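You operate a simulated robot arm through the tools that you are given. There is no shell and no other tool.

The job below is to be done with a simulated robot arm. You get a single attempt, and the scene is never put back.

TASK
Link up the grey battery, plus first, and light the live lamp.
Fine: the posts carry 12 V: each cap goes into the dish just before its link goes on; the isolator ends off. Set down upright: red post cap, black post cap.

Only the result counts: the job must be done as asked and must still hold three seconds after the hand-in. Knocking over, shifting, dropping, spilling or breaking anything else fails it. Lids that push on must go on centred and level and be pressed home; caps that screw on are set level and turned clockwise until they are tight.

THE ROBOT
A 7-joint arm with a two-finger parallel gripper, fixed in place. Base frame: the origin is at the foot of the arm, x ahead of it, y to its left, z up; the work surface is at about z = 0.66. Units: m, rad, N and s.
With the tool pointing down near the work surface it reaches from about 0.42 to 0.9 m from the base axis. Its first joint turns from -0.297 to 2.199 rad. Payload 1.57 kg.
The TCP is the grasp point between the finger pads, 0.03 m short of the fingertips. In the tool frame z runs along the fingers and y along their closing line. The gripper opens to 0.08 m. The fingers are 0.017 m wide and 0.012 m thick; the gripper's body (0.04 by 0.082 m) begins 0.08 m behind the TCP.
Orientation is that of the tool frame in the base frame, as a unit quaternion [x, y, z, w]. With the fingers straight down and closing along the base's y, the tool's x points along the base's -x, its y along +y and its z along -z.

THE INTERFACE
- The arm moves only by the tool step_arm. Its argument "moves" is a list of rows, each an object of numbers (a shift or turn left out is 0, a gripper value left out holds the last): "wx", "wy", "wz": the turn, a rotation vector about the base's x, y, z in units of 45 degrees (1.0 is 45 degrees); "tx", "ty", "tz": the shift along the base's x, y, z in units of 100 mm (1.0 is 100 mm); "jaw": the opening, from 0 (shut) to 1 (fully open). In form: [{"wx": .., "wy": .., "wz": .., "tx": .., "ty": .., "tz": .., "jaw": ..}, ...]. A call has 1 to 20 rows; each row is the pose to reach, as a shift and turn from the pose commanded when the call began. A call with a number of a shift or a turn outside -1 to 1 is refused whole. A row lasts 0.2 s, in which the tool goes at most 0.05 m and 0.15 rad; a call with a longer step from one row to the next is refused whole, and so is a gripper value outside its range. A pose out of reach is approached as far as the arm can. The call stops where the force on the tool passes 40 N (or 10 N more than at its start, if that is more) or the arm is blocked; 0.2 s more then pass. Each finger travels about 0.045 m/s and halts on what it meets, pressing with about 30 N; the grip force reading is that of the motor and also rises with nothing between the fingers. The clock runs only during rows and for 0.2 s after the last one: add rows that repeat a pose to give the fingers time. The reply holds the time, the measured pose of the TCP, the force on the tool along the base axes, the opening and the grip force, in the units named above and with some noise, with the torque about the TCP (base axes, N m) and any sound that the robot's microphone picked up.
- Cameras (640 x 400 px; columns grow to the right, rows downward): "scene" is fixed at [0.2183, -0.4994, 1.3052]; the picture's right is [0.41, -0.91, 0.00], its down [-0.63, -0.28, -0.73] and it looks along [0.66, 0.30, -0.69] (base axes); focal length 334 px, centre (320, 200). "wrist" rides on the gripper at [0.072, -0.007, -0.122] in the tool frame; the picture's right is [0.09, 1.00, 0.00], its down [-0.84, 0.08, -0.54] and it looks along [-0.54, 0.05, 0.84] (tool axes); focal length 238 px, centre (320, 200).
- get_image(camera): a new picture of that camera. No time passes.
- lift_body(by): slides the trunk up (or, below 0, down) by that many m; the arm rides with it, the base frame stays. It gives what a move gives, with no picture.
- probe_pixels(camera, pixels): for up to 12 pixels [column, row] of the newest picture of that camera ("zoom" is the newest enlarged one), the place [x, y, z] in the base frame of the surface seen there, good to about 0.002 m. No time passes.
- zoom(camera, box): a new picture of the part [left, top, right, bottom] of that camera's present view, enlarged. No time passes.
- close_job(): hands the job in; it is judged then, once.

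Open the gripper and draw the arm clear of the work before you hand the job in, unless the task says otherwise.

The tools are called after "Request:" as a command line: name --argument value ..., lists and objects as JSON in quotes. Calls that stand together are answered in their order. step_arm: Moves the arm, as the interface text tells. Its arguments: {"type":"object","properties":{"moves":{"type":"array"}},"required":["moves"]} The other tools are called the same way: lift_body (by) slides the trunk up or down; get_image (camera) takes a picture; probe_pixels (camera, pixels) gives the place of the surface under pixels of a picture; zoom (camera, box) takes an enlarged picture of a part of a camera's view; close_job () hands the job in.

At the start:

```text
clock: 0.0
tcp_pos: [0.7088, -0.0363, 0.9992]
orientation: [0.0, 1.0, 0.0, -0.001]
contact_force: [0.3, -0.6, -0.5]
wrist_torque: [0.01, -0.02, -0.02]
opening: 0.0801
finger_force: 0.0
trunk travel left (down, up): [-0.625, 0.165]
```

scene: 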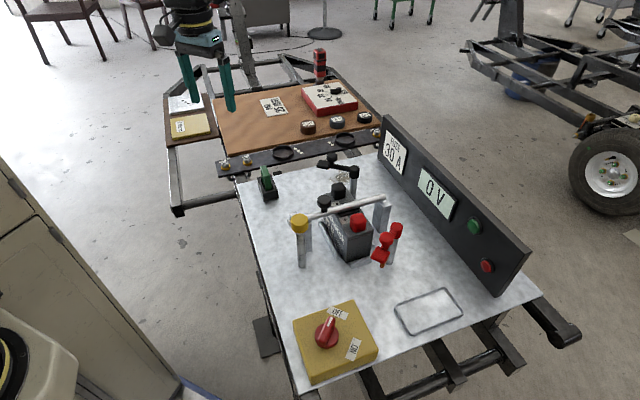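
wrist: 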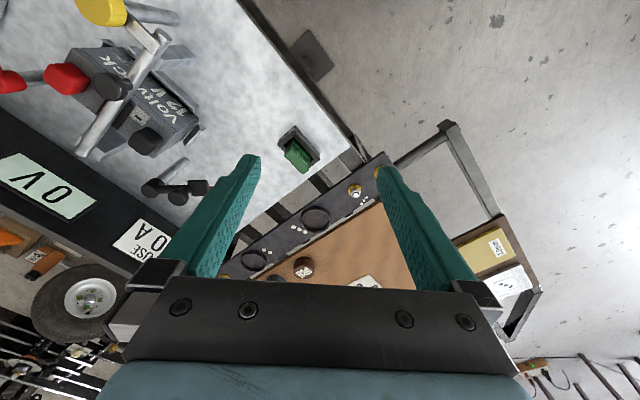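

The first pictures show a bench with a battery around (350,230), an isolator box at (335,340), a panel with displays and a side table. I zoom in on the main areas to understand the parts.

Request:
zoom --camera "scene" --box '[270, 140, 430, 280]'

Request:
zoom --camera "scene" --box '[160, 60, 400, 210]'

Request:
zoom --camera "scene" --box '[270, 270, 480, 400]'

Request:
zoom --camera "scene" --box '[370, 110, 540, 300]'

```text
2.86 times, centred on (350, 210) of scene
```

zoom: 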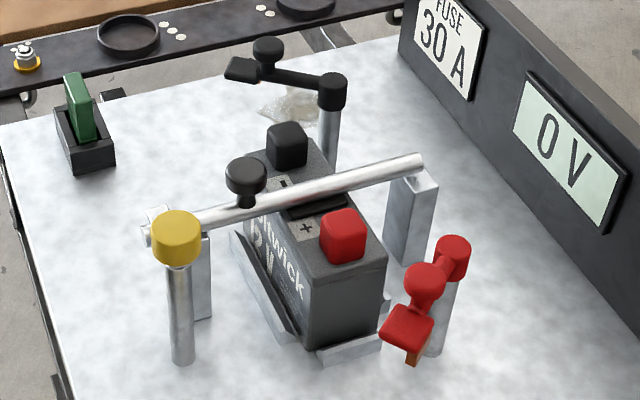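

```text
2.67 times, centred on (280, 135) of scene
```

zoom: 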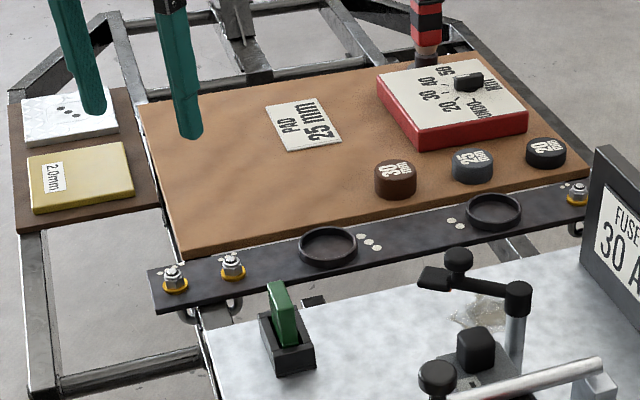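

```text
3.05 times, centred on (375, 335) of scene
```

zoom: 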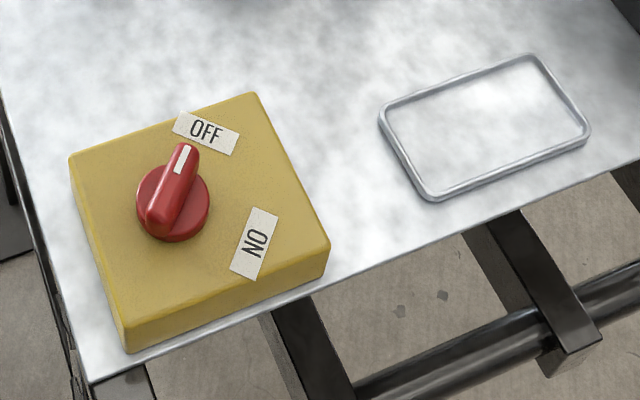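

```text
2.11 times, centred on (455, 205) of scene
```

zoom: 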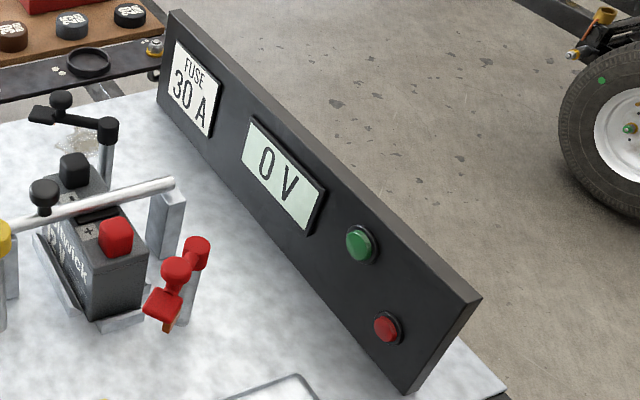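

I zoom tighter on the battery, links, bar and lamps to read shapes, then probe places.

Request:
zoom --camera "scene" --box '[360, 215, 410, 275]'

Request:
zoom --camera "scene" --box '[310, 150, 370, 210]'

Request:
zoom --camera "scene" --box '[280, 190, 400, 275]'

Request:
zoom --camera "scene" --box '[440, 200, 520, 290]'

Request:
zoom --camera "wrist" --box '[0, 0, 220, 220]'

```text
6.67 times, centred on (385, 245) of scene
```

zoom: 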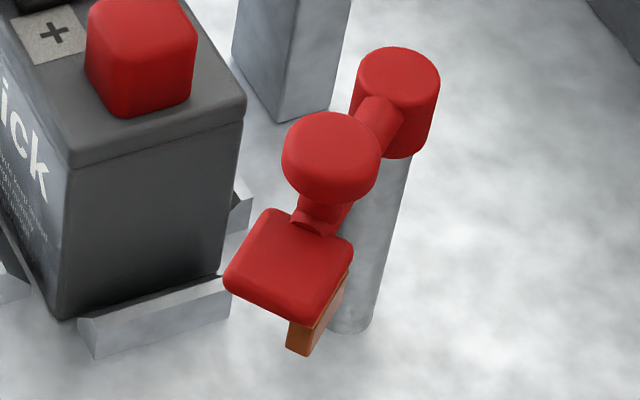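

```text
6.67 times, centred on (340, 180) of scene
```

zoom: 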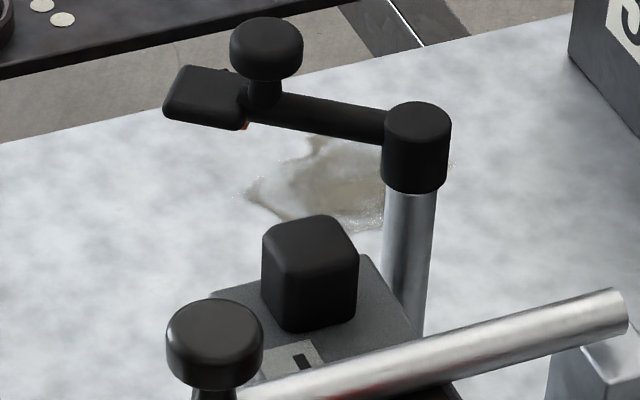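

```text
4.71 times, centred on (340, 232) of scene
```

zoom: 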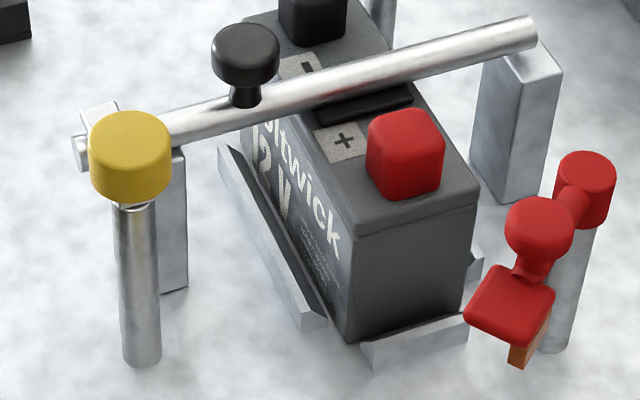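

```text
4.44 times, centred on (480, 245) of scene
```

zoom: 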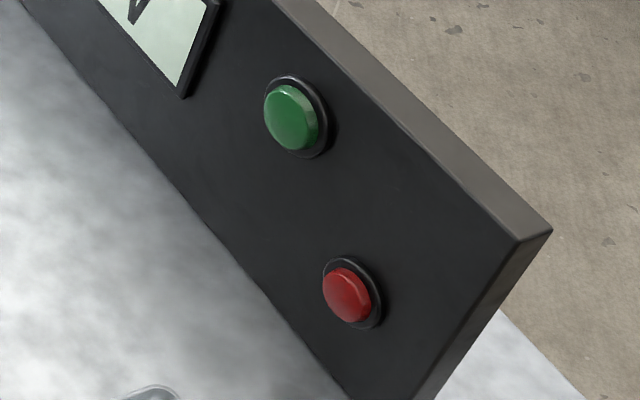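

```text
1.82 times, centred on (110, 110) of wrist
```

zoom: 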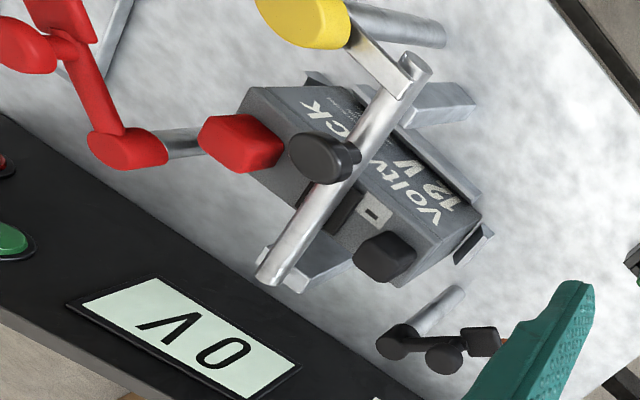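

Now I probe key points of the scene picture: battery caps, links, bar, yellow post, tray, isolator and panel.

Request:
get_image --camera "scene"

Request:
probe_pixels --camera "scene" --pixels '[[358, 218], [338, 186], [300, 220], [332, 202], [385, 237], [381, 258], [397, 229], [332, 159], [325, 166], [354, 171], [310, 215], [380, 199]]'

Request:
probe_pixels --camera "scene" --pixels '[[400, 303], [446, 290], [462, 314], [411, 334], [430, 310], [300, 265], [338, 255], [375, 254], [327, 332], [297, 320], [352, 303], [377, 352]]'

Request:
probe_pixels --camera "scene" --pixels '[[236, 185], [375, 155], [300, 392], [538, 292], [475, 227], [487, 266], [265, 172], [268, 195], [392, 160], [385, 120], [528, 248], [495, 290]]'

```text
taken
```

scene: 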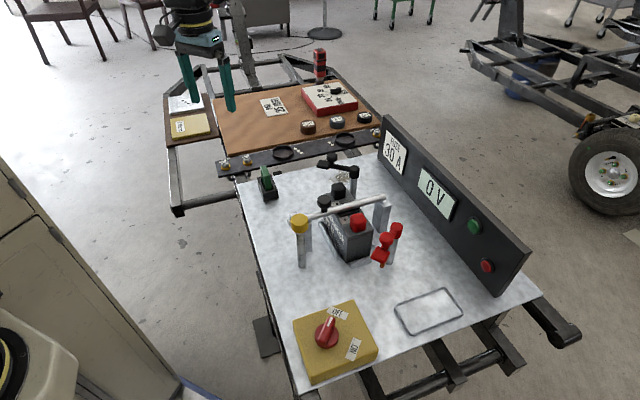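

```text
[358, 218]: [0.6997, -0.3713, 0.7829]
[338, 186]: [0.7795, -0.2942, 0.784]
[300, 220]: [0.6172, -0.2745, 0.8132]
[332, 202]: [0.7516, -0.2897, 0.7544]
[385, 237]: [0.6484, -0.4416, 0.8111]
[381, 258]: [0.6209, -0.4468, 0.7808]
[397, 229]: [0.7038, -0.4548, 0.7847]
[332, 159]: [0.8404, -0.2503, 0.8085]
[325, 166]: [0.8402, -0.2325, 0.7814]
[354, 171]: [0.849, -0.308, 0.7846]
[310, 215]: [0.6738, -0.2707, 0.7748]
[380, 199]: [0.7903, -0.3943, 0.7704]
```

```text
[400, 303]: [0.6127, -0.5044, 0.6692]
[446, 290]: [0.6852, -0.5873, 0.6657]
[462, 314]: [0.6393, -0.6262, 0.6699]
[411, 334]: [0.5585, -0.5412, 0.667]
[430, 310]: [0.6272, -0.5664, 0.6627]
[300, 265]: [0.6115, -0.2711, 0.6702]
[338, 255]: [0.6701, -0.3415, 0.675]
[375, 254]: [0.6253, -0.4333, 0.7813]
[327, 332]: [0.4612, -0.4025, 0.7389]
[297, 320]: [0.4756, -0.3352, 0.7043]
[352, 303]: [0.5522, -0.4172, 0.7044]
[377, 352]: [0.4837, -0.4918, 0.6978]
```

```text
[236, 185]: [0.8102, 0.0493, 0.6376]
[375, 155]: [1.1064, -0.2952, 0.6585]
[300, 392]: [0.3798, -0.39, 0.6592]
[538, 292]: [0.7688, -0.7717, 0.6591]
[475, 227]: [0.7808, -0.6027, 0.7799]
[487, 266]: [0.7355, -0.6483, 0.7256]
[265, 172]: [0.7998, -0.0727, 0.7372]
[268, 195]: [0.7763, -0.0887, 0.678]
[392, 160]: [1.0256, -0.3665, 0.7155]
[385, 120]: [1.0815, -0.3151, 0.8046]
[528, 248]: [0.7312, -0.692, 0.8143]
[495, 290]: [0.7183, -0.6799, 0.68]
```

The dish looks like the rimmed tray around (0.62,-0.565), and the links are swing arms on the posts at (0.704,-0.455) and (0.849,-0.308). I move the tool 100 mm toward -y at height to test the reach.

Request:
step_arm --moves '[{"ty": -0.3}, {"ty": -0.7}, {"ty": -1.0}]'

Request:
probe_pixels --camera "scene" --pixels '[[285, 153], [345, 140], [308, 128], [320, 98], [273, 106], [190, 126], [323, 200], [304, 240], [395, 250], [353, 190], [345, 245], [222, 165]]'

```text
clock: 0.8
tcp_pos: [0.7081, -0.1361, 0.9987]
orientation: [0.0, 1.0, 0.0, 0.0]
contact_force: [-0.8, 0.6, 0.3]
wrist_torque: [0.0, -0.04, 0.01]
opening: 0.0799
finger_force: 0.0
trunk travel left (down, up): [-0.625, 0.165]
```

```text
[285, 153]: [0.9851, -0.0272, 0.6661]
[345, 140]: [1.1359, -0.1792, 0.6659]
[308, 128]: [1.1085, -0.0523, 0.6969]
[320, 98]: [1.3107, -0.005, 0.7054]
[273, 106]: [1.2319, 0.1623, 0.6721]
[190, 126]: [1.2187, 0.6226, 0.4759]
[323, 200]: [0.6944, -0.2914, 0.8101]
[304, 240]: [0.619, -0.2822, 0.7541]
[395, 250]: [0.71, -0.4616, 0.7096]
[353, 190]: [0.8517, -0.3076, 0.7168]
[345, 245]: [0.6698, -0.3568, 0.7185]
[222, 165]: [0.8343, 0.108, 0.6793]
```

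The far wells lie at ~1 m, out of reach, so the tray is the dish. I go on toward y = -0.23 and on to look at the battery from above.

Request:
step_arm --moves '[{"ty": -0.3}, {"ty": -0.7}, {"ty": -1.0}]'

Request:
step_arm --moves '[{"ty": -0.3, "tx": -0.2}, {"ty": -0.7, "tx": -0.4}, {"ty": -1.0, "tx": -0.6}]'

Request:
get_image --camera "wrist"

Request:
get_image --camera "scene"

```text
clock: 1.6
tcp_pos: [0.7093, -0.2357, 0.9984]
orientation: [0.0, 1.0, 0.0, 0.0]
contact_force: [0.3, 0.8, -0.2]
wrist_torque: [-0.02, -0.01, -0.06]
opening: 0.0799
finger_force: 0.1
trunk travel left (down, up): [-0.625, 0.165]
```

```text
clock: 2.4
tcp_pos: [0.6498, -0.3365, 0.9991]
orientation: [0.0, 1.0, 0.001, 0.0]
contact_force: [0.5, 0.3, -0.2]
wrist_torque: [-0.03, 0.02, 0.0]
opening: 0.0799
finger_force: 0.0
trunk travel left (down, up): [-0.625, 0.165]
```

```text
taken
```

wrist: 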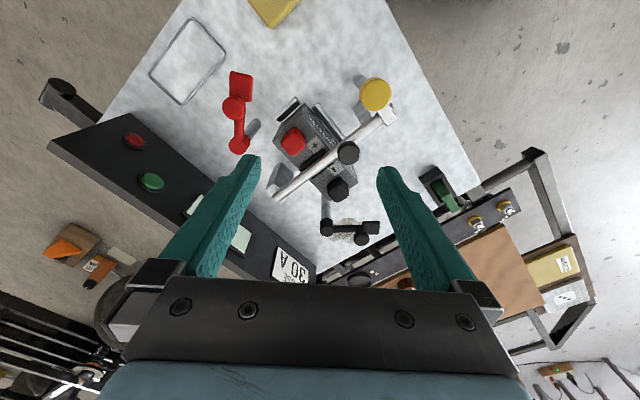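

```text
taken
```

scene: 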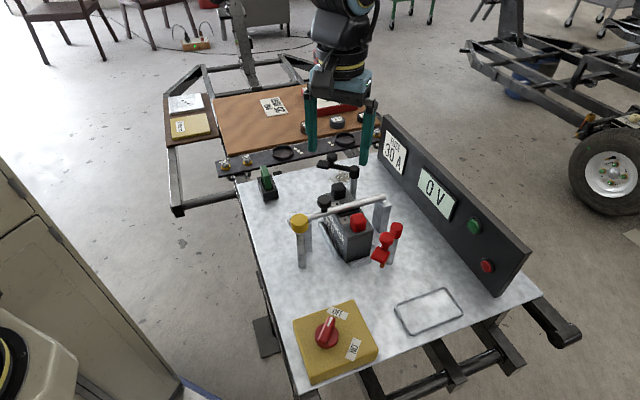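

The reach works here; the battery shows at (310,160) in the wrist picture. I zoom in on it and on the yellow post and bar.

Request:
zoom --camera "wrist" --box '[220, 60, 400, 250]'

Request:
zoom --camera "wrist" --box '[330, 60, 410, 140]'

Request:
zoom --camera "wrist" --box '[300, 180, 400, 250]'

```text
2.11 times, centred on (310, 155) of wrist
```

zoom: 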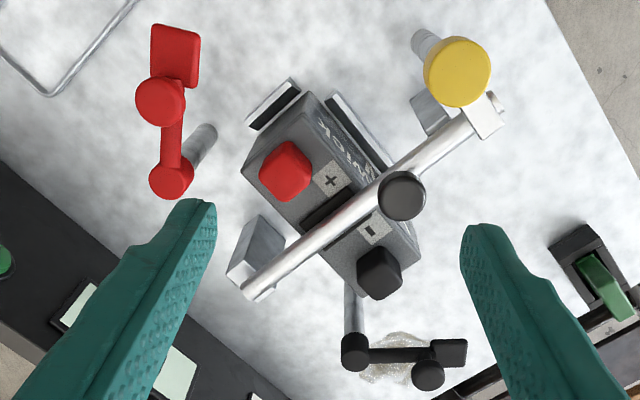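

```text
5.00 times, centred on (370, 100) of wrist
```

zoom: 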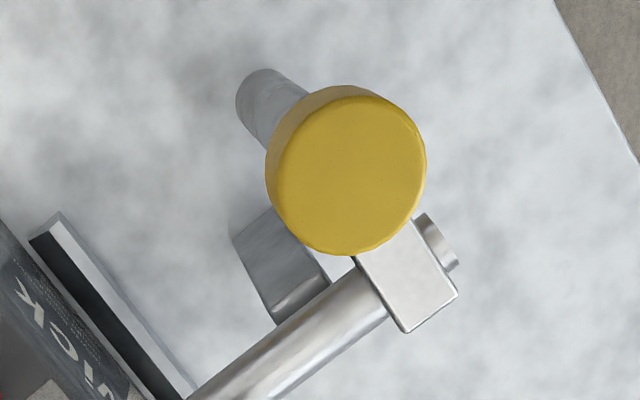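

```text
5.71 times, centred on (350, 215) of wrist
```

zoom: 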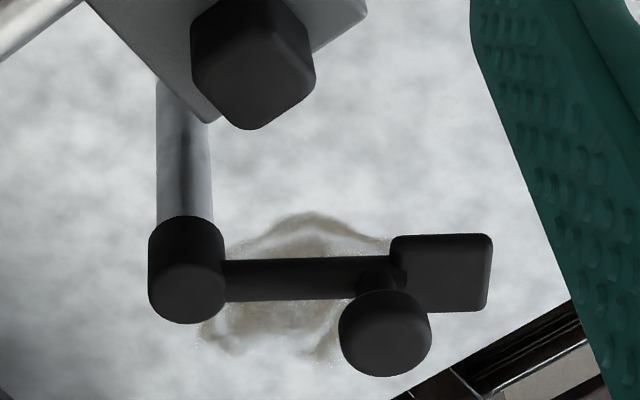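

The bar is latched under the yellow knob and lies between the caps, about 50 mm from the red one and 60 mm from the black, so I leave it alone. I zoom on the red cap in the scene view to measure its edges.

Request:
zoom --camera "scene" --box '[335, 200, 380, 245]'

Request:
zoom --camera "wrist" --box '[270, 115, 330, 175]'

```text
8.89 times, centred on (358, 222) of scene
```

zoom: 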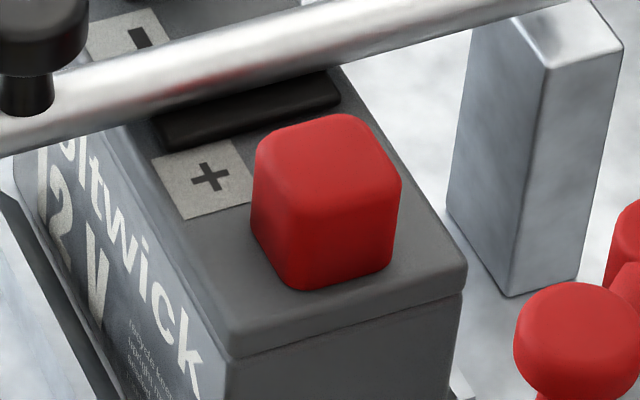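

```text
6.67 times, centred on (300, 145) of wrist
```

zoom: 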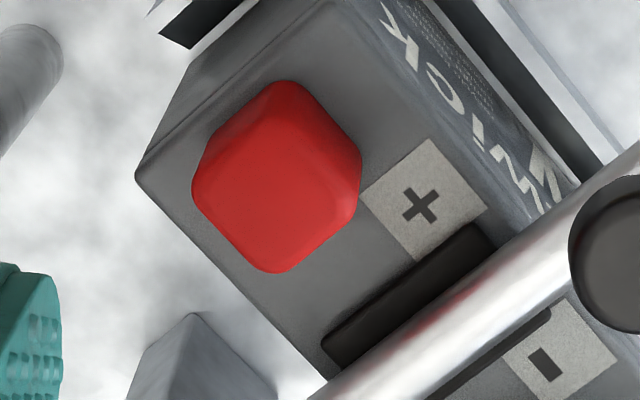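

The newest zoom is the wrist one, with the red cap at about (280,180); I probe its faces and surroundings.

Request:
probe_pixels --camera "zoom" --pixels '[[275, 195], [205, 188], [280, 262], [350, 192], [275, 120], [285, 90], [240, 165], [315, 165], [240, 230], [315, 235], [420, 205], [155, 175]]'

```text
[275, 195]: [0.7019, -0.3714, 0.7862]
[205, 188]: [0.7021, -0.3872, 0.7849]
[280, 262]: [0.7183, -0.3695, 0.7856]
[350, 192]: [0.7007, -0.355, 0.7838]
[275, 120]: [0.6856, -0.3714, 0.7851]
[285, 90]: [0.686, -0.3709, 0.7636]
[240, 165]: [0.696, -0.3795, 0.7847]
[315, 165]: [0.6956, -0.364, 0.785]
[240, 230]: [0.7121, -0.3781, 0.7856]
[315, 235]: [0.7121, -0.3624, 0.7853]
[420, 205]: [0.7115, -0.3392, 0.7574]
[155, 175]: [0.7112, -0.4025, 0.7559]
```

The red cap's top is a 24 mm square turned 45°, centred at (0.702,-0.371), z 0.757 to 0.785. I turn the tool by +45° about z, so the fingers close parallel to the bar, and move above the cap with the jaw narrowed.

Request:
step_arm --moves '[{"wz": 0.17, "tx": 0.09, "ty": -0.06, "jaw": 0.68}, {"wz": 0.34, "tx": 0.18, "ty": -0.12}, {"wz": 0.51, "tx": 0.27, "ty": -0.18}, {"wz": 0.68, "tx": 0.36, "ty": -0.24}, {"wz": 0.85, "tx": 0.45, "ty": -0.3}, {"wz": 1.0, "tx": 0.522, "ty": -0.345}, {"wz": 1.0, "tx": 0.522, "ty": -0.345, "tz": -0.4}, {"wz": 1.0, "tx": 0.522, "ty": -0.345, "tz": -0.8}, {"wz": 1.0, "tx": 0.522, "ty": -0.345, "tz": -1.0}]'

Request:
get_image --camera "wrist"

Request:
get_image --camera "scene"

```text
clock: 4.4
tcp_pos: [0.7004, -0.3701, 0.8994]
orientation: [-0.383, 0.924, -0.001, 0.0]
contact_force: [-0.7, 0.7, 0.3]
wrist_torque: [0.04, -0.02, 0.01]
opening: 0.0542
finger_force: 0.0
trunk travel left (down, up): [-0.625, 0.165]
```

```text
taken
```

wrist: 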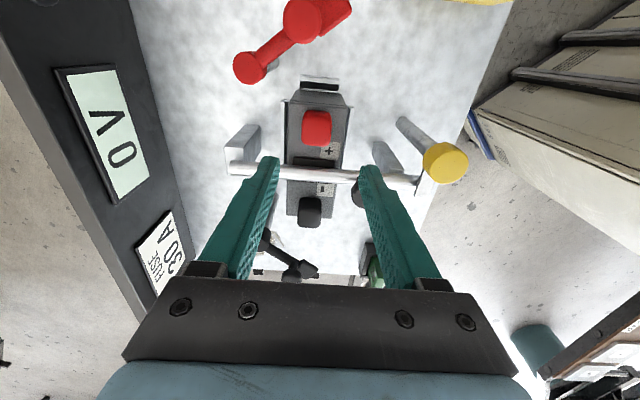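

```text
taken
```

scene: 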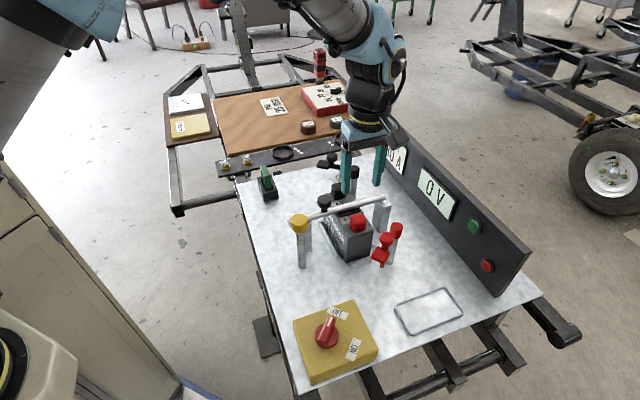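

The cap shows squared with the fingers at (316,128). I check its centre once more with a probe from this nearer view.

Request:
zoom --camera "wrist" --box '[285, 95, 350, 160]'

Request:
probe_pixels --camera "wrist" --pixels '[[316, 130], [304, 130], [329, 130], [316, 118], [316, 142], [308, 208], [290, 273], [262, 240], [303, 20], [248, 66]]'

```text
6.15 times, centred on (318, 128) of wrist
```

zoom: 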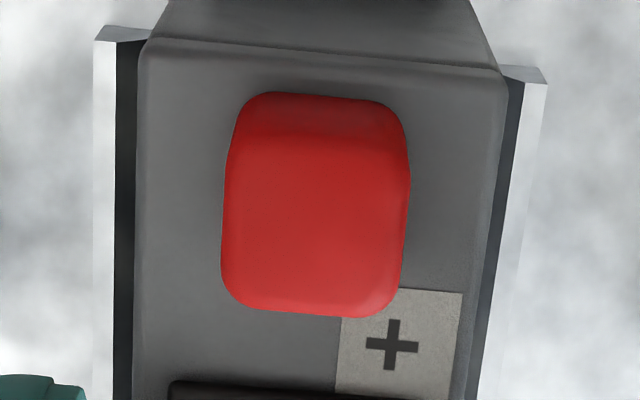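

```text
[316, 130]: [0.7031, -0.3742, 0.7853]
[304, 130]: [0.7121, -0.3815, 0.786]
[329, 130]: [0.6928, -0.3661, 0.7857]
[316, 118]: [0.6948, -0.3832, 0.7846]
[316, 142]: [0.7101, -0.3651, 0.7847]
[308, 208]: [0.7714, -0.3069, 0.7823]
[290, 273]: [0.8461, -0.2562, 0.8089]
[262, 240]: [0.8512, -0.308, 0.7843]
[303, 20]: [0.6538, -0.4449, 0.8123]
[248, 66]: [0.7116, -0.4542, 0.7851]
```

The cap is square to the fingers once the camera's 5° roll is allowed for, with its centre near (0.702,-0.372). I descend so the TCP reaches z 0.796 and look before gripping.

Request:
step_arm --moves '[{"tx": 0.015, "ty": -0.02, "tz": -0.3}, {"tx": 0.015, "ty": -0.02, "tz": -0.6}, {"tx": 0.015, "ty": -0.02, "tz": -0.8}, {"tx": 0.015, "ty": -0.02, "tz": -0.95}, {"tx": 0.015, "ty": -0.02, "tz": -1.0}]'

Request:
get_image --camera "wrist"

Request:
zoom --camera "scene" --box '[290, 140, 430, 280]'

```text
clock: 5.6
tcp_pos: [0.7021, -0.3722, 0.7983]
orientation: [-0.382, 0.924, 0.001, -0.001]
contact_force: [-0.1, -0.9, 0.1]
wrist_torque: [0.0, 0.01, -0.03]
opening: 0.0543
finger_force: 0.1
trunk travel left (down, up): [-0.625, 0.165]
```

```text
taken
```

wrist: 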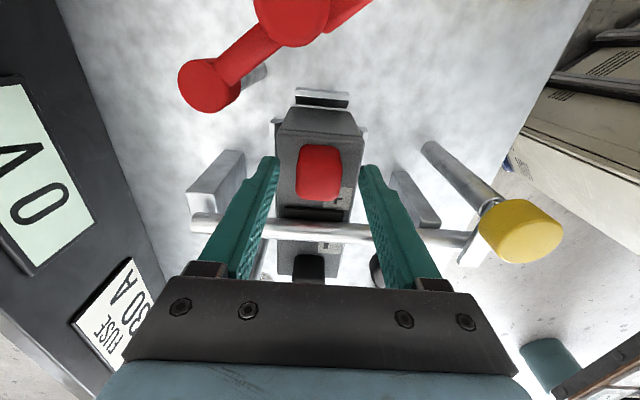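

```text
2.86 times, centred on (360, 210) of scene
```

zoom: 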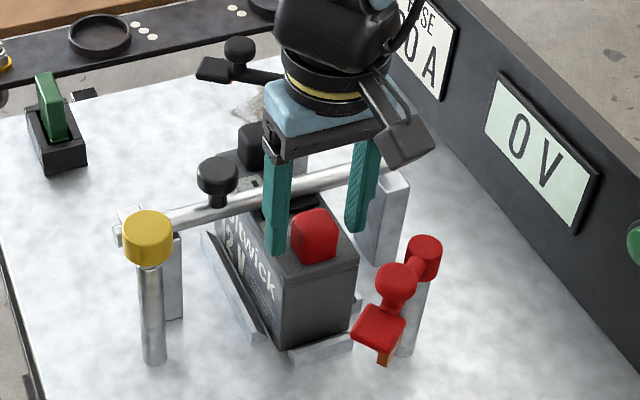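

The fingers straddle the cap evenly at (319,172). I close the jaw and hold for several rows.

Request:
step_arm --moves '[{"tz": -0.01, "jaw": 0.2}, {"tz": -0.01, "jaw": 0.2}, {"tz": -0.01, "jaw": 0.2}, {"tz": -0.01, "jaw": 0.2}]'

Request:
get_image --camera "wrist"

```text
clock: 6.6
tcp_pos: [0.7026, -0.372, 0.7976]
orientation: [-0.383, 0.924, 0.0, 0.001]
contact_force: [0.8, -0.2, 0.4]
wrist_torque: [0.0, -0.02, 0.03]
opening: 0.0289
finger_force: 30.1
trunk travel left (down, up): [-0.625, 0.165]
```

```text
taken
```

wrist: 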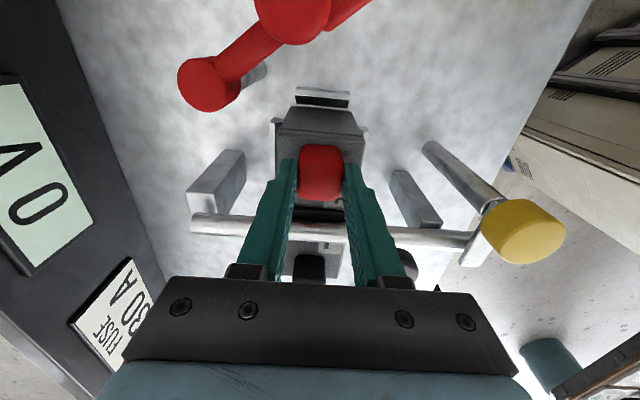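

The cap is gripped at 28.9 mm with 30 N. I lift it slowly and straight up.

Request:
step_arm --moves '[{"tz": 0.05}, {"tz": 0.12}, {"tz": 0.22}, {"tz": 0.35}, {"tz": 0.55}, {"tz": 0.8}, {"tz": 1.0}]'

Request:
get_image --camera "wrist"

Request:
get_image --camera "scene"

```text
clock: 8.2
tcp_pos: [0.7024, -0.3713, 0.8984]
orientation: [-0.383, 0.924, 0.0, 0.0]
contact_force: [0.4, -0.3, -0.6]
wrist_torque: [0.02, 0.0, -0.04]
opening: 0.029
finger_force: 29.7
trunk travel left (down, up): [-0.625, 0.165]
```

```text
taken
```

wrist: 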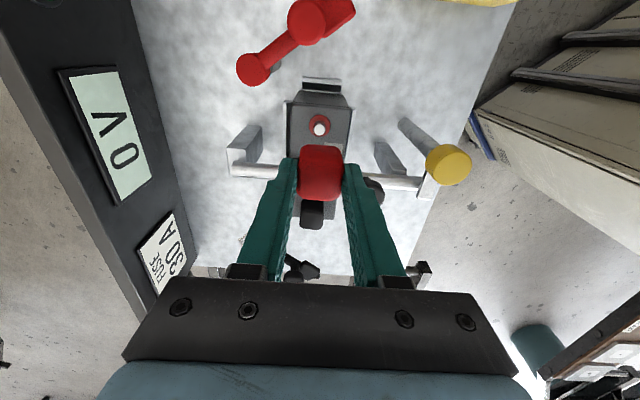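

```text
taken
```

scene: 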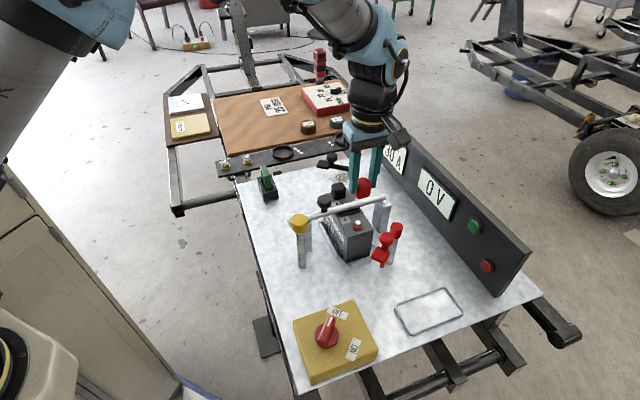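

The cap is off; the bare + post shows at (320,127). I measure the dish rim precisely before going there.

Request:
zoom --camera "scene" --box '[385, 275, 475, 345]'

Request:
probe_pixels --camera "zoom" --pixels '[[90, 190], [430, 95], [530, 265], [190, 400], [320, 240], [130, 210], [405, 130], [480, 265], [215, 360], [260, 140], [160, 300], [500, 190]]'

```text
5.71 times, centred on (430, 310) of scene
```

zoom: 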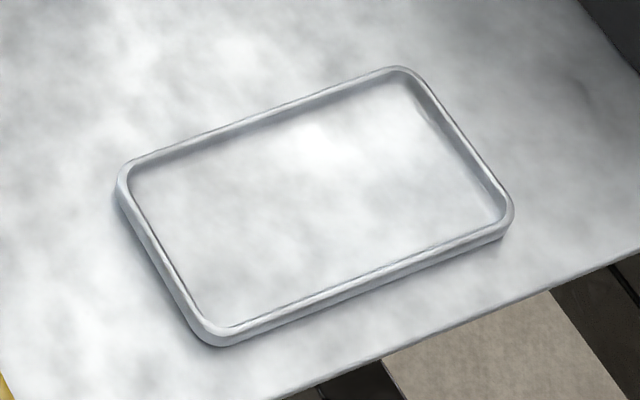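

```text
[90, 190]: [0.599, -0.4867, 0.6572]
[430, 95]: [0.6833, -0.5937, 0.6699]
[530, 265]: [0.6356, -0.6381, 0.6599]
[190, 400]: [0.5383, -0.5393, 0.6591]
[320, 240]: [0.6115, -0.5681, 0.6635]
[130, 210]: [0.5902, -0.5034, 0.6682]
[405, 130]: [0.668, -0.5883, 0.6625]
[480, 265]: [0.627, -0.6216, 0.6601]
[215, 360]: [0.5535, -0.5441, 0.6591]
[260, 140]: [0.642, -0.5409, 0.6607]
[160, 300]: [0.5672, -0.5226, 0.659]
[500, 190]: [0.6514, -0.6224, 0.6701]
```

I probe the rim tops and inner corners with pixels read off that zoom.

Request:
probe_pixels --camera "zoom" --pixels '[[125, 172], [405, 70], [510, 212], [205, 335], [265, 118], [460, 135], [360, 275], [160, 260], [280, 130], [445, 145], [350, 262], [180, 260]]'

```text
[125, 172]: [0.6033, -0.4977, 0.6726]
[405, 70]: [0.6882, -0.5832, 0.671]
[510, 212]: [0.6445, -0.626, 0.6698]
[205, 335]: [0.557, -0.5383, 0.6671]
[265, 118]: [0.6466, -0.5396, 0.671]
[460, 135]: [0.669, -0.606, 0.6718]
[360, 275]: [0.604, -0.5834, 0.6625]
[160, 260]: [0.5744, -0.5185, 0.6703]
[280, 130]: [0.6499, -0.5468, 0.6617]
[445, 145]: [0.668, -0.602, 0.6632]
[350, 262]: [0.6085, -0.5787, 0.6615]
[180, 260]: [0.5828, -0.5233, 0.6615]
```

The dish is centred at (0.623,-0.561), its long axis along (0.707,-0.707), floor z 0.662 and rim 0.671. I carry the red cap at height toward its far half, (0.641,-0.579).

Request:
step_arm --moves '[{"tx": -0.08, "ty": -0.25}, {"tx": -0.16, "ty": -0.5}, {"tx": -0.24, "ty": -0.75}, {"tx": -0.3, "ty": -1.0}]'

Request:
step_arm --moves '[{"tx": -0.08, "ty": -0.27}, {"tx": -0.16, "ty": -0.54}, {"tx": -0.24, "ty": -0.81}, {"tx": -0.31, "ty": -1.0}, {"tx": -0.31, "ty": -1.0}]'

Request:
get_image --camera "wrist"

Request:
get_image --camera "scene"

```text
clock: 9.2
tcp_pos: [0.6741, -0.4726, 0.8982]
orientation: [-0.383, 0.924, -0.001, 0.001]
contact_force: [-0.1, 0.4, 0.5]
wrist_torque: [0.0, 0.02, 0.03]
opening: 0.0291
finger_force: 29.8
trunk travel left (down, up): [-0.625, 0.165]
```

```text
clock: 10.4
tcp_pos: [0.643, -0.5727, 0.8959]
orientation: [-0.383, 0.924, 0.0, 0.001]
contact_force: [0.0, 0.5, 0.2]
wrist_torque: [-0.02, 0.05, -0.02]
opening: 0.0287
finger_force: 29.8
trunk travel left (down, up): [-0.625, 0.165]
```

```text
taken
```

wrist: 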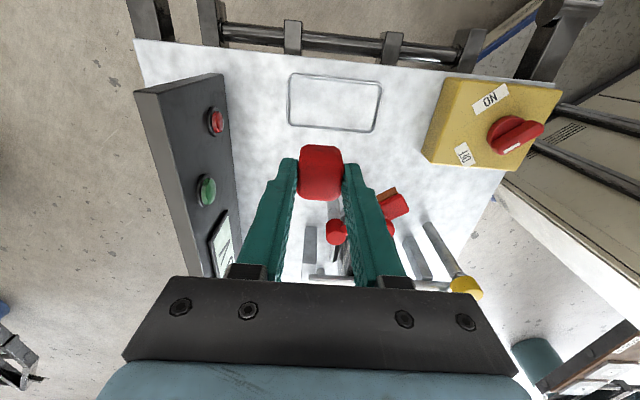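

```text
taken
```

scene: 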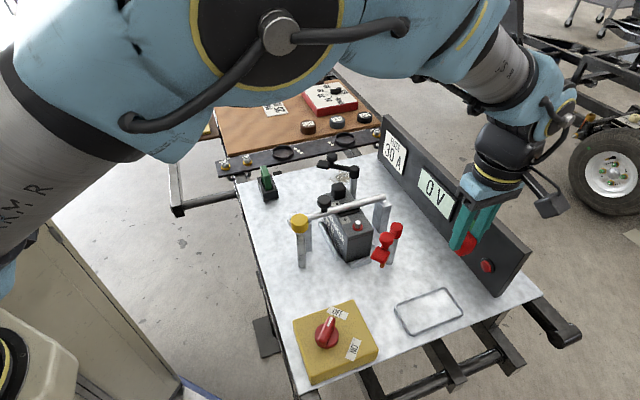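

The pose holds; the dish is at (334,103) in the wrist view. I cross-check its corners from this camera.

Request:
probe_pixels --camera "wrist" --pixels '[[291, 73], [381, 83], [288, 125], [376, 132], [333, 103], [216, 119], [515, 135]]'

Request:
step_arm --moves '[{"tx": -0.016, "ty": -0.067, "tz": -0.3}, {"tx": -0.016, "ty": -0.067, "tz": -0.6}, {"tx": -0.016, "ty": -0.067, "tz": -0.9}, {"tx": -0.016, "ty": -0.067, "tz": -1.0}, {"tx": -0.016, "ty": -0.067, "tz": -1.0}]'

Request:
get_image --camera "wrist"

Request:
get_image --camera "scene"

```text
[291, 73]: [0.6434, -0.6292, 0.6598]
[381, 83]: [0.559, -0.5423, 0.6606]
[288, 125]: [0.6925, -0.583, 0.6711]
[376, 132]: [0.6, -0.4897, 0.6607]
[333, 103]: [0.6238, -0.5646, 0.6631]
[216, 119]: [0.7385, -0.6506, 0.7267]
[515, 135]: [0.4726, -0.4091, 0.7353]
```

```text
clock: 11.6
tcp_pos: [0.6389, -0.5781, 0.7969]
orientation: [-0.383, 0.924, 0.0, 0.0]
contact_force: [0.1, -0.4, -1.5]
wrist_torque: [0.01, 0.01, 0.01]
opening: 0.0288
finger_force: 30.0
trunk travel left (down, up): [-0.625, 0.165]
```

```text
taken
```

wrist: 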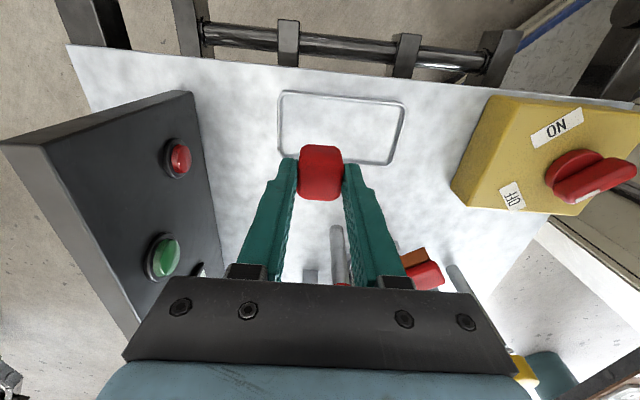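

```text
taken
```

scene: 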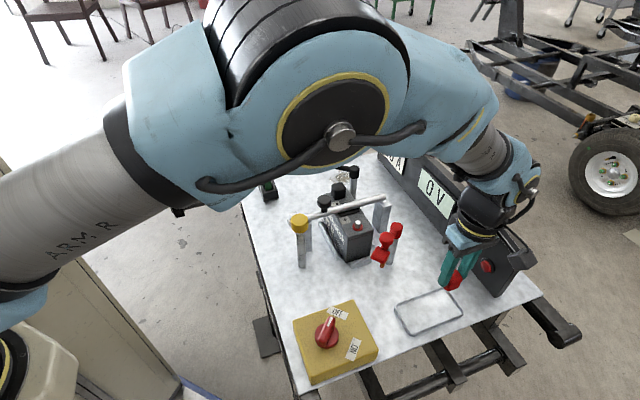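

The cap hangs over the dish at z 0.797. Before going lower I probe the underside of the forearm in the scene to be sure it clears the posts.

Request:
probe_pixels --camera "scene" --pixels '[[340, 135], [300, 180], [240, 205], [430, 130], [480, 160], [490, 200], [150, 180], [60, 230], [360, 60], [520, 260]]'

Request:
probe_pixels --camera "wrist" --pixels '[[321, 165], [280, 92], [283, 160], [390, 165], [404, 104], [340, 100]]'

```text
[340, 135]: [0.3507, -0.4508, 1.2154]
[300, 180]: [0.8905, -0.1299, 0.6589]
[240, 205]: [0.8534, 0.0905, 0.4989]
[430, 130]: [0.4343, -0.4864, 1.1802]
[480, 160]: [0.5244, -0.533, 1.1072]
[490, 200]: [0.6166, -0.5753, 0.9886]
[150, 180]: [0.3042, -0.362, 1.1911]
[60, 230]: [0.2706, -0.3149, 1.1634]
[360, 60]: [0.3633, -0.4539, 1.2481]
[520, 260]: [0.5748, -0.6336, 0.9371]
```

```text
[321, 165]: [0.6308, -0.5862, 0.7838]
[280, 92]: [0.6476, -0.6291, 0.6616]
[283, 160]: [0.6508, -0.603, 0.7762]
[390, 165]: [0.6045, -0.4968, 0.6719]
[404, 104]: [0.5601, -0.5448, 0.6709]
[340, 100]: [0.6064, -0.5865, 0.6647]
```

The forearm stays above z 1.1, well clear. I lower the cap to about 6 mm above the dish floor and correct 2 mm in x.

Request:
step_arm --moves '[{"tx": 0.022, "ty": -0.012, "tz": -0.25}, {"tx": 0.022, "ty": -0.012, "tz": -0.5}, {"tx": 0.022, "ty": -0.012, "tz": -0.75}, {"tx": 0.022, "ty": -0.012, "tz": -0.88}, {"tx": 0.022, "ty": -0.012, "tz": -0.88}]'

Request:
get_image --camera "wrist"

Request:
zoom --camera "scene" --box '[380, 230, 500, 345]'

```text
clock: 12.8
tcp_pos: [0.6412, -0.5795, 0.709]
orientation: [-0.383, 0.924, 0.0, 0.0]
contact_force: [-0.5, 0.8, 0.6]
wrist_torque: [0.0, 0.02, 0.03]
opening: 0.0288
finger_force: 29.9
trunk travel left (down, up): [-0.625, 0.165]
```

```text
taken
```

wrist: 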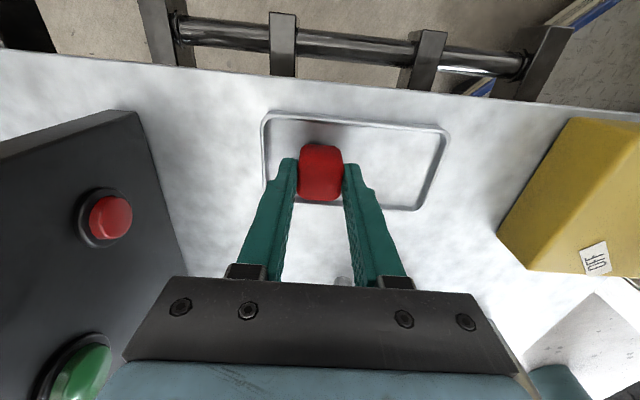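

```text
3.48 times, centred on (440, 288) of scene
```

zoom: 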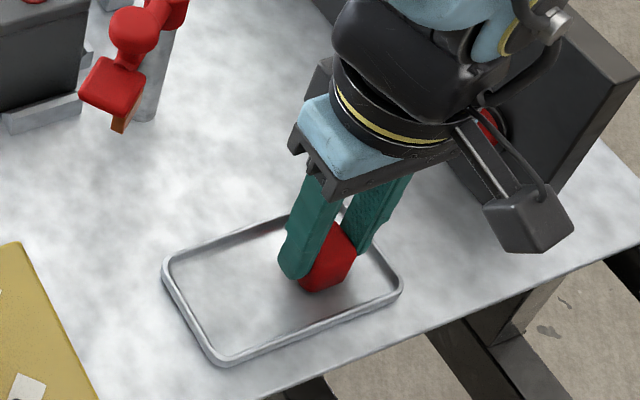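

The cap is inside the dish's far half. I lower in 2 mm steps to feel the floor.

Request:
step_arm --moves '[{"tz": -0.02}, {"tz": -0.04}, {"tz": -0.055}, {"tz": -0.055}]'

```text
clock: 13.8
tcp_pos: [0.6408, -0.5795, 0.7052]
orientation: [-0.382, 0.924, -0.002, 0.0]
contact_force: [-10.5, 3.1, 22.5]
wrist_torque: [0.18, 0.36, 0.03]
opening: 0.0288
finger_force: 30.2
trunk travel left (down, up): [-0.625, 0.165]
```

The floor is met at z 0.705 with 22 N. I ease off the push and check the force.

Request:
step_arm --moves '[{"tz": 0.015}, {"tz": 0.015}]'

```text
clock: 14.4
tcp_pos: [0.6412, -0.5809, 0.7064]
orientation: [-0.383, 0.924, -0.001, 0.001]
contact_force: [-8.2, 0.3, 15.4]
wrist_torque: [-0.02, 0.23, -0.01]
opening: 0.029
finger_force: 30.0
trunk travel left (down, up): [-0.625, 0.165]
```

15 N still remain, so I ease up a little more.

Request:
step_arm --moves '[{"tz": 0.015}, {"tz": 0.015}]'

Request:
get_image --camera "wrist"

Request:
zoom --camera "scene" --box '[420, 270, 480, 330]'

```text
clock: 15.0
tcp_pos: [0.6431, -0.5794, 0.7049]
orientation: [-0.383, 0.924, 0.001, 0.002]
contact_force: [-0.1, 0.3, 0.9]
wrist_torque: [-0.01, 0.02, -0.02]
opening: 0.0291
finger_force: 30.1
trunk travel left (down, up): [-0.625, 0.165]
```

```text
taken
```

wrist: 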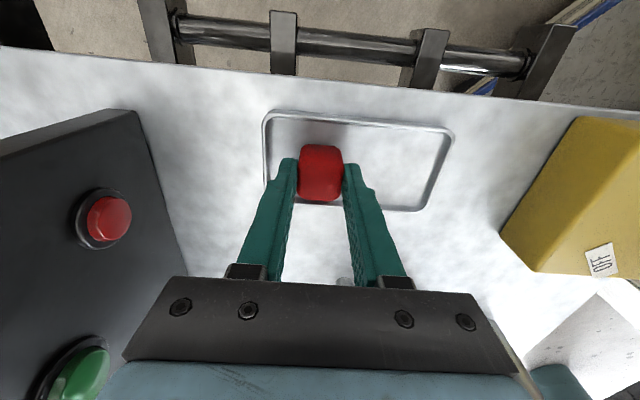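

```text
6.67 times, centred on (450, 300) of scene
```

zoom: 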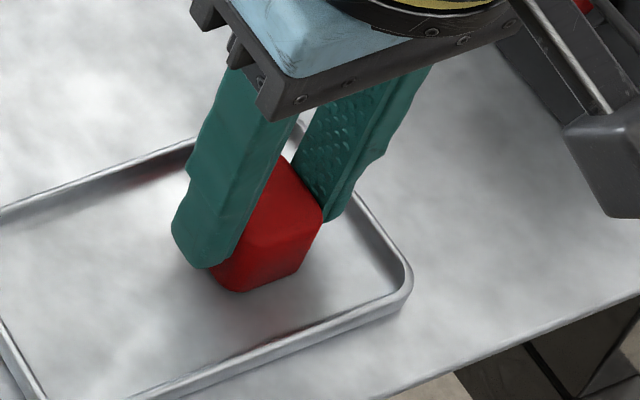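

The cap sits on the floor with about 1 N left. I open the jaw slightly, to 37 mm, and hold.

Request:
step_arm --moves '[{"jaw": 0.42}, {"jaw": 0.46}, {"jaw": 0.46}]'

Request:
zoom --camera "scene" --box '[420, 270, 480, 330]'

```text
clock: 15.8
tcp_pos: [0.6415, -0.5808, 0.7071]
orientation: [-0.383, 0.924, 0.0, -0.001]
contact_force: [-0.8, 0.6, -0.8]
wrist_torque: [0.02, 0.01, -0.02]
opening: 0.037
finger_force: 0.0
trunk travel left (down, up): [-0.625, 0.165]
```

```text
6.67 times, centred on (450, 300) of scene
```

zoom: 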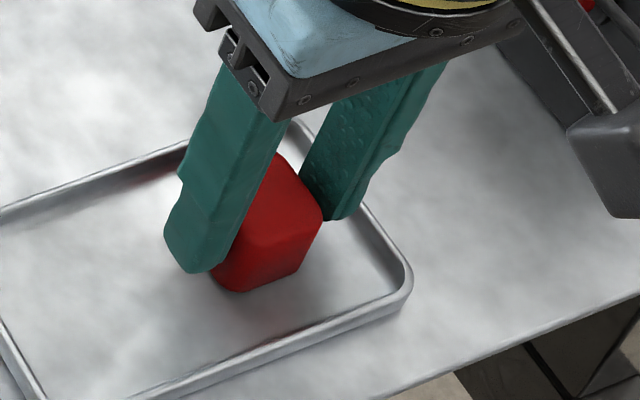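

The fingers are free at both sides. I rise straight up and check the cap.

Request:
step_arm --moves '[{"tz": 0.1}, {"tz": 0.25}, {"tz": 0.5}, {"tz": 0.8}, {"tz": 1.0}]'

Request:
step_arm --moves '[{"tz": 0.3}, {"tz": 0.6}, {"tz": 0.9}]'

Request:
get_image --camera "wrist"

Request:
get_image --camera "scene"

Request:
zoom --camera "scene" --box '[330, 200, 480, 340]'

```text
clock: 17.0
tcp_pos: [0.642, -0.5809, 0.8068]
orientation: [-0.382, 0.924, 0.0, 0.0]
contact_force: [0.0, 0.1, 0.5]
wrist_torque: [0.03, 0.04, -0.01]
opening: 0.0368
finger_force: 0.1
trunk travel left (down, up): [-0.625, 0.165]
```

```text
clock: 17.8
tcp_pos: [0.6402, -0.5807, 0.8963]
orientation: [-0.381, 0.925, -0.001, 0.0]
contact_force: [-0.2, 0.1, -0.4]
wrist_torque: [0.01, 0.01, 0.02]
opening: 0.0366
finger_force: 0.1
trunk travel left (down, up): [-0.625, 0.165]
```

```text
taken
```

wrist: 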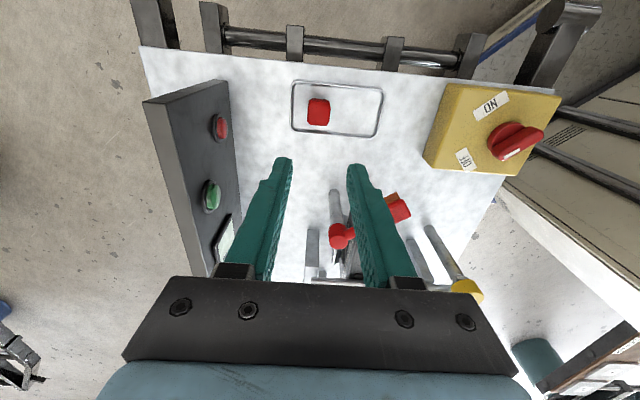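

```text
taken
```

scene: 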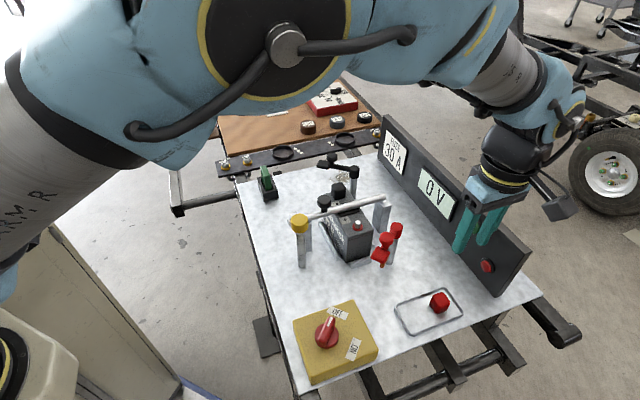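

```text
2.86 times, centred on (405, 270) of scene
```

zoom: 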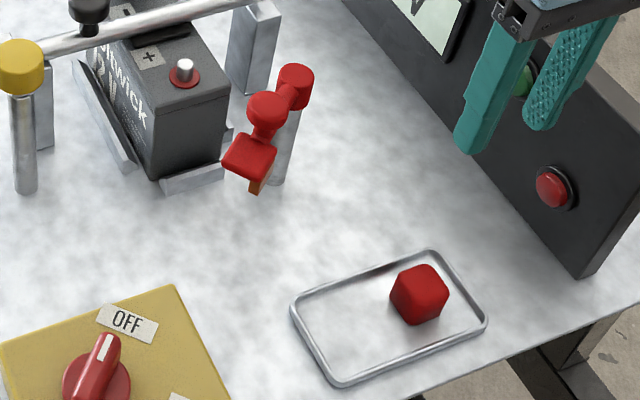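

The red cap stands in the dish at (440,302). Now I measure the red link and the bare + post from the scene.

Request:
zoom --camera "scene" --box '[340, 205, 415, 275]'

Request:
probe_pixels --camera "zoom" --pixels '[[150, 155], [150, 178], [400, 290], [365, 285], [430, 285], [395, 265], [395, 320], [480, 205], [440, 225], [350, 385], [380, 345], [100, 190]]'

```text
5.71 times, centred on (378, 240) of scene
```

zoom: 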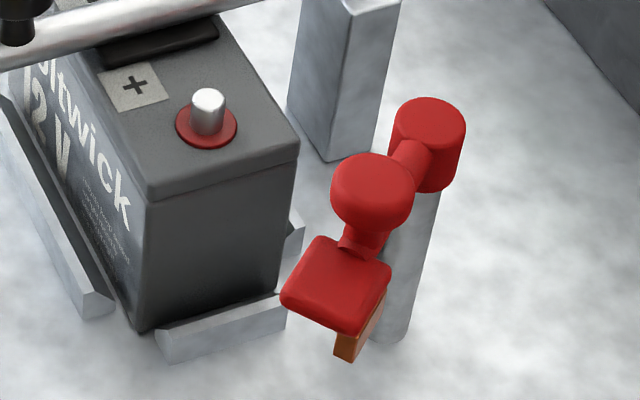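

```text
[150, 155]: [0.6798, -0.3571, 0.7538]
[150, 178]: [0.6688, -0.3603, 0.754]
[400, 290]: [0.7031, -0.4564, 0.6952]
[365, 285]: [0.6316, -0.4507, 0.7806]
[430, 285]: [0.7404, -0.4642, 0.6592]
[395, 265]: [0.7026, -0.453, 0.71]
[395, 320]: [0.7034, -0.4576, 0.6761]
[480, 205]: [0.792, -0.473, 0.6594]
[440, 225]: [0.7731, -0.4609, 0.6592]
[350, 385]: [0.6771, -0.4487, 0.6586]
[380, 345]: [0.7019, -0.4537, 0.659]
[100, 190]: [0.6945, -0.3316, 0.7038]
```

With the zoom visible I probe the right pixels: post (208,95), knob (372,180), lug (335,280), pivot (430,115).

Request:
probe_pixels --camera "zoom" --pixels '[[208, 95], [190, 135], [372, 182], [340, 182], [408, 182], [372, 160], [322, 243], [288, 298], [350, 328], [384, 272], [345, 345], [430, 115]]'

Request:
probe_pixels --camera "zoom" --pixels '[[410, 165], [335, 285], [372, 212], [365, 240], [372, 310], [352, 250], [400, 115], [460, 125], [430, 175], [208, 120], [226, 140], [375, 325]]'

```text
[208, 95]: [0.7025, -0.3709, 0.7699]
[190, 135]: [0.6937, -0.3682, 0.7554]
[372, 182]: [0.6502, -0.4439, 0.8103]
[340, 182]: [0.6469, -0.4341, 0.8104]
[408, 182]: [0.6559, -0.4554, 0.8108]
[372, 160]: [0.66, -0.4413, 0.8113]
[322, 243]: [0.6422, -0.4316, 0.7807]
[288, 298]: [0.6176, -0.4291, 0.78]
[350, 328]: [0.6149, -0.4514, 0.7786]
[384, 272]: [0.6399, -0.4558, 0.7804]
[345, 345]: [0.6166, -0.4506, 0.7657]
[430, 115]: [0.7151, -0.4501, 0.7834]
```

```text
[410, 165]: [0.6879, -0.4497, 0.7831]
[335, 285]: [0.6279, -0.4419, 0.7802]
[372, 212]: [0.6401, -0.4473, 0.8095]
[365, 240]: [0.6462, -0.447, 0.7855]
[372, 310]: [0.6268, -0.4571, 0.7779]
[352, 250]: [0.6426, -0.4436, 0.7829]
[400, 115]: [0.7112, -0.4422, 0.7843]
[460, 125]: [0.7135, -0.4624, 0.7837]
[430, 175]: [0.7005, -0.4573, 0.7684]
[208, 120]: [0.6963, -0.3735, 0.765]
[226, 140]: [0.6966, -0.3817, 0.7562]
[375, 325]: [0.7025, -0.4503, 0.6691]
```

The + post stands at (0.7025,-0.371) with its top at z 0.770. The red link pivots at (0.711,-0.453), with its knob at (0.651,-0.444) and top z 0.811. I plan to cage the knob loosely between the fingers and swing it, so I move above it while turning the tool to the tangent.

Request:
step_arm --moves '[{"ty": 0.25, "wz": -0.15}, {"ty": 0.5, "wz": -0.3}, {"ty": 0.75, "wz": -0.45}, {"ty": 1.0, "wz": -0.6}]'

Request:
step_arm --moves '[{"tx": 0.03, "ty": 0.1, "wz": -0.15}, {"tx": 0.06, "ty": 0.2, "wz": -0.3}, {"tx": 0.09, "ty": 0.3, "wz": -0.45}, {"tx": 0.11, "ty": 0.37, "wz": -0.567}, {"tx": 0.11, "ty": 0.37, "wz": -0.567}]'

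Request:
get_image --camera "wrist"

Request:
get_image --camera "scene"

```text
clock: 18.8
tcp_pos: [0.6431, -0.479, 0.8954]
orientation: [-0.155, 0.988, -0.001, 0.0]
contact_force: [-0.7, -0.4, 0.7]
wrist_torque: [0.02, 0.01, 0.0]
opening: 0.0367
finger_force: 0.0
trunk travel left (down, up): [-0.625, 0.165]
```

```text
clock: 20.0
tcp_pos: [0.6525, -0.4426, 0.8965]
orientation: [0.067, 0.998, 0.0, 0.0]
contact_force: [-0.2, -0.5, -0.3]
wrist_torque: [0.01, -0.01, 0.0]
opening: 0.037
finger_force: 0.1
trunk travel left (down, up): [-0.625, 0.165]
```

```text
taken
```

wrist: 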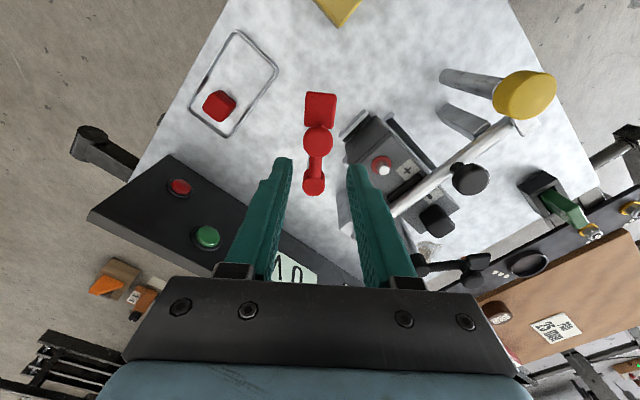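

```text
taken
```

scene: 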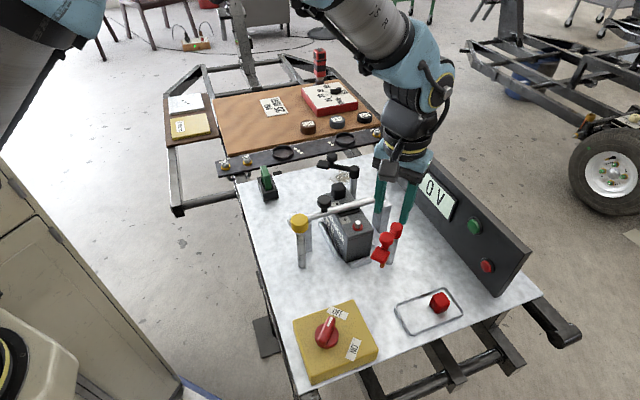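

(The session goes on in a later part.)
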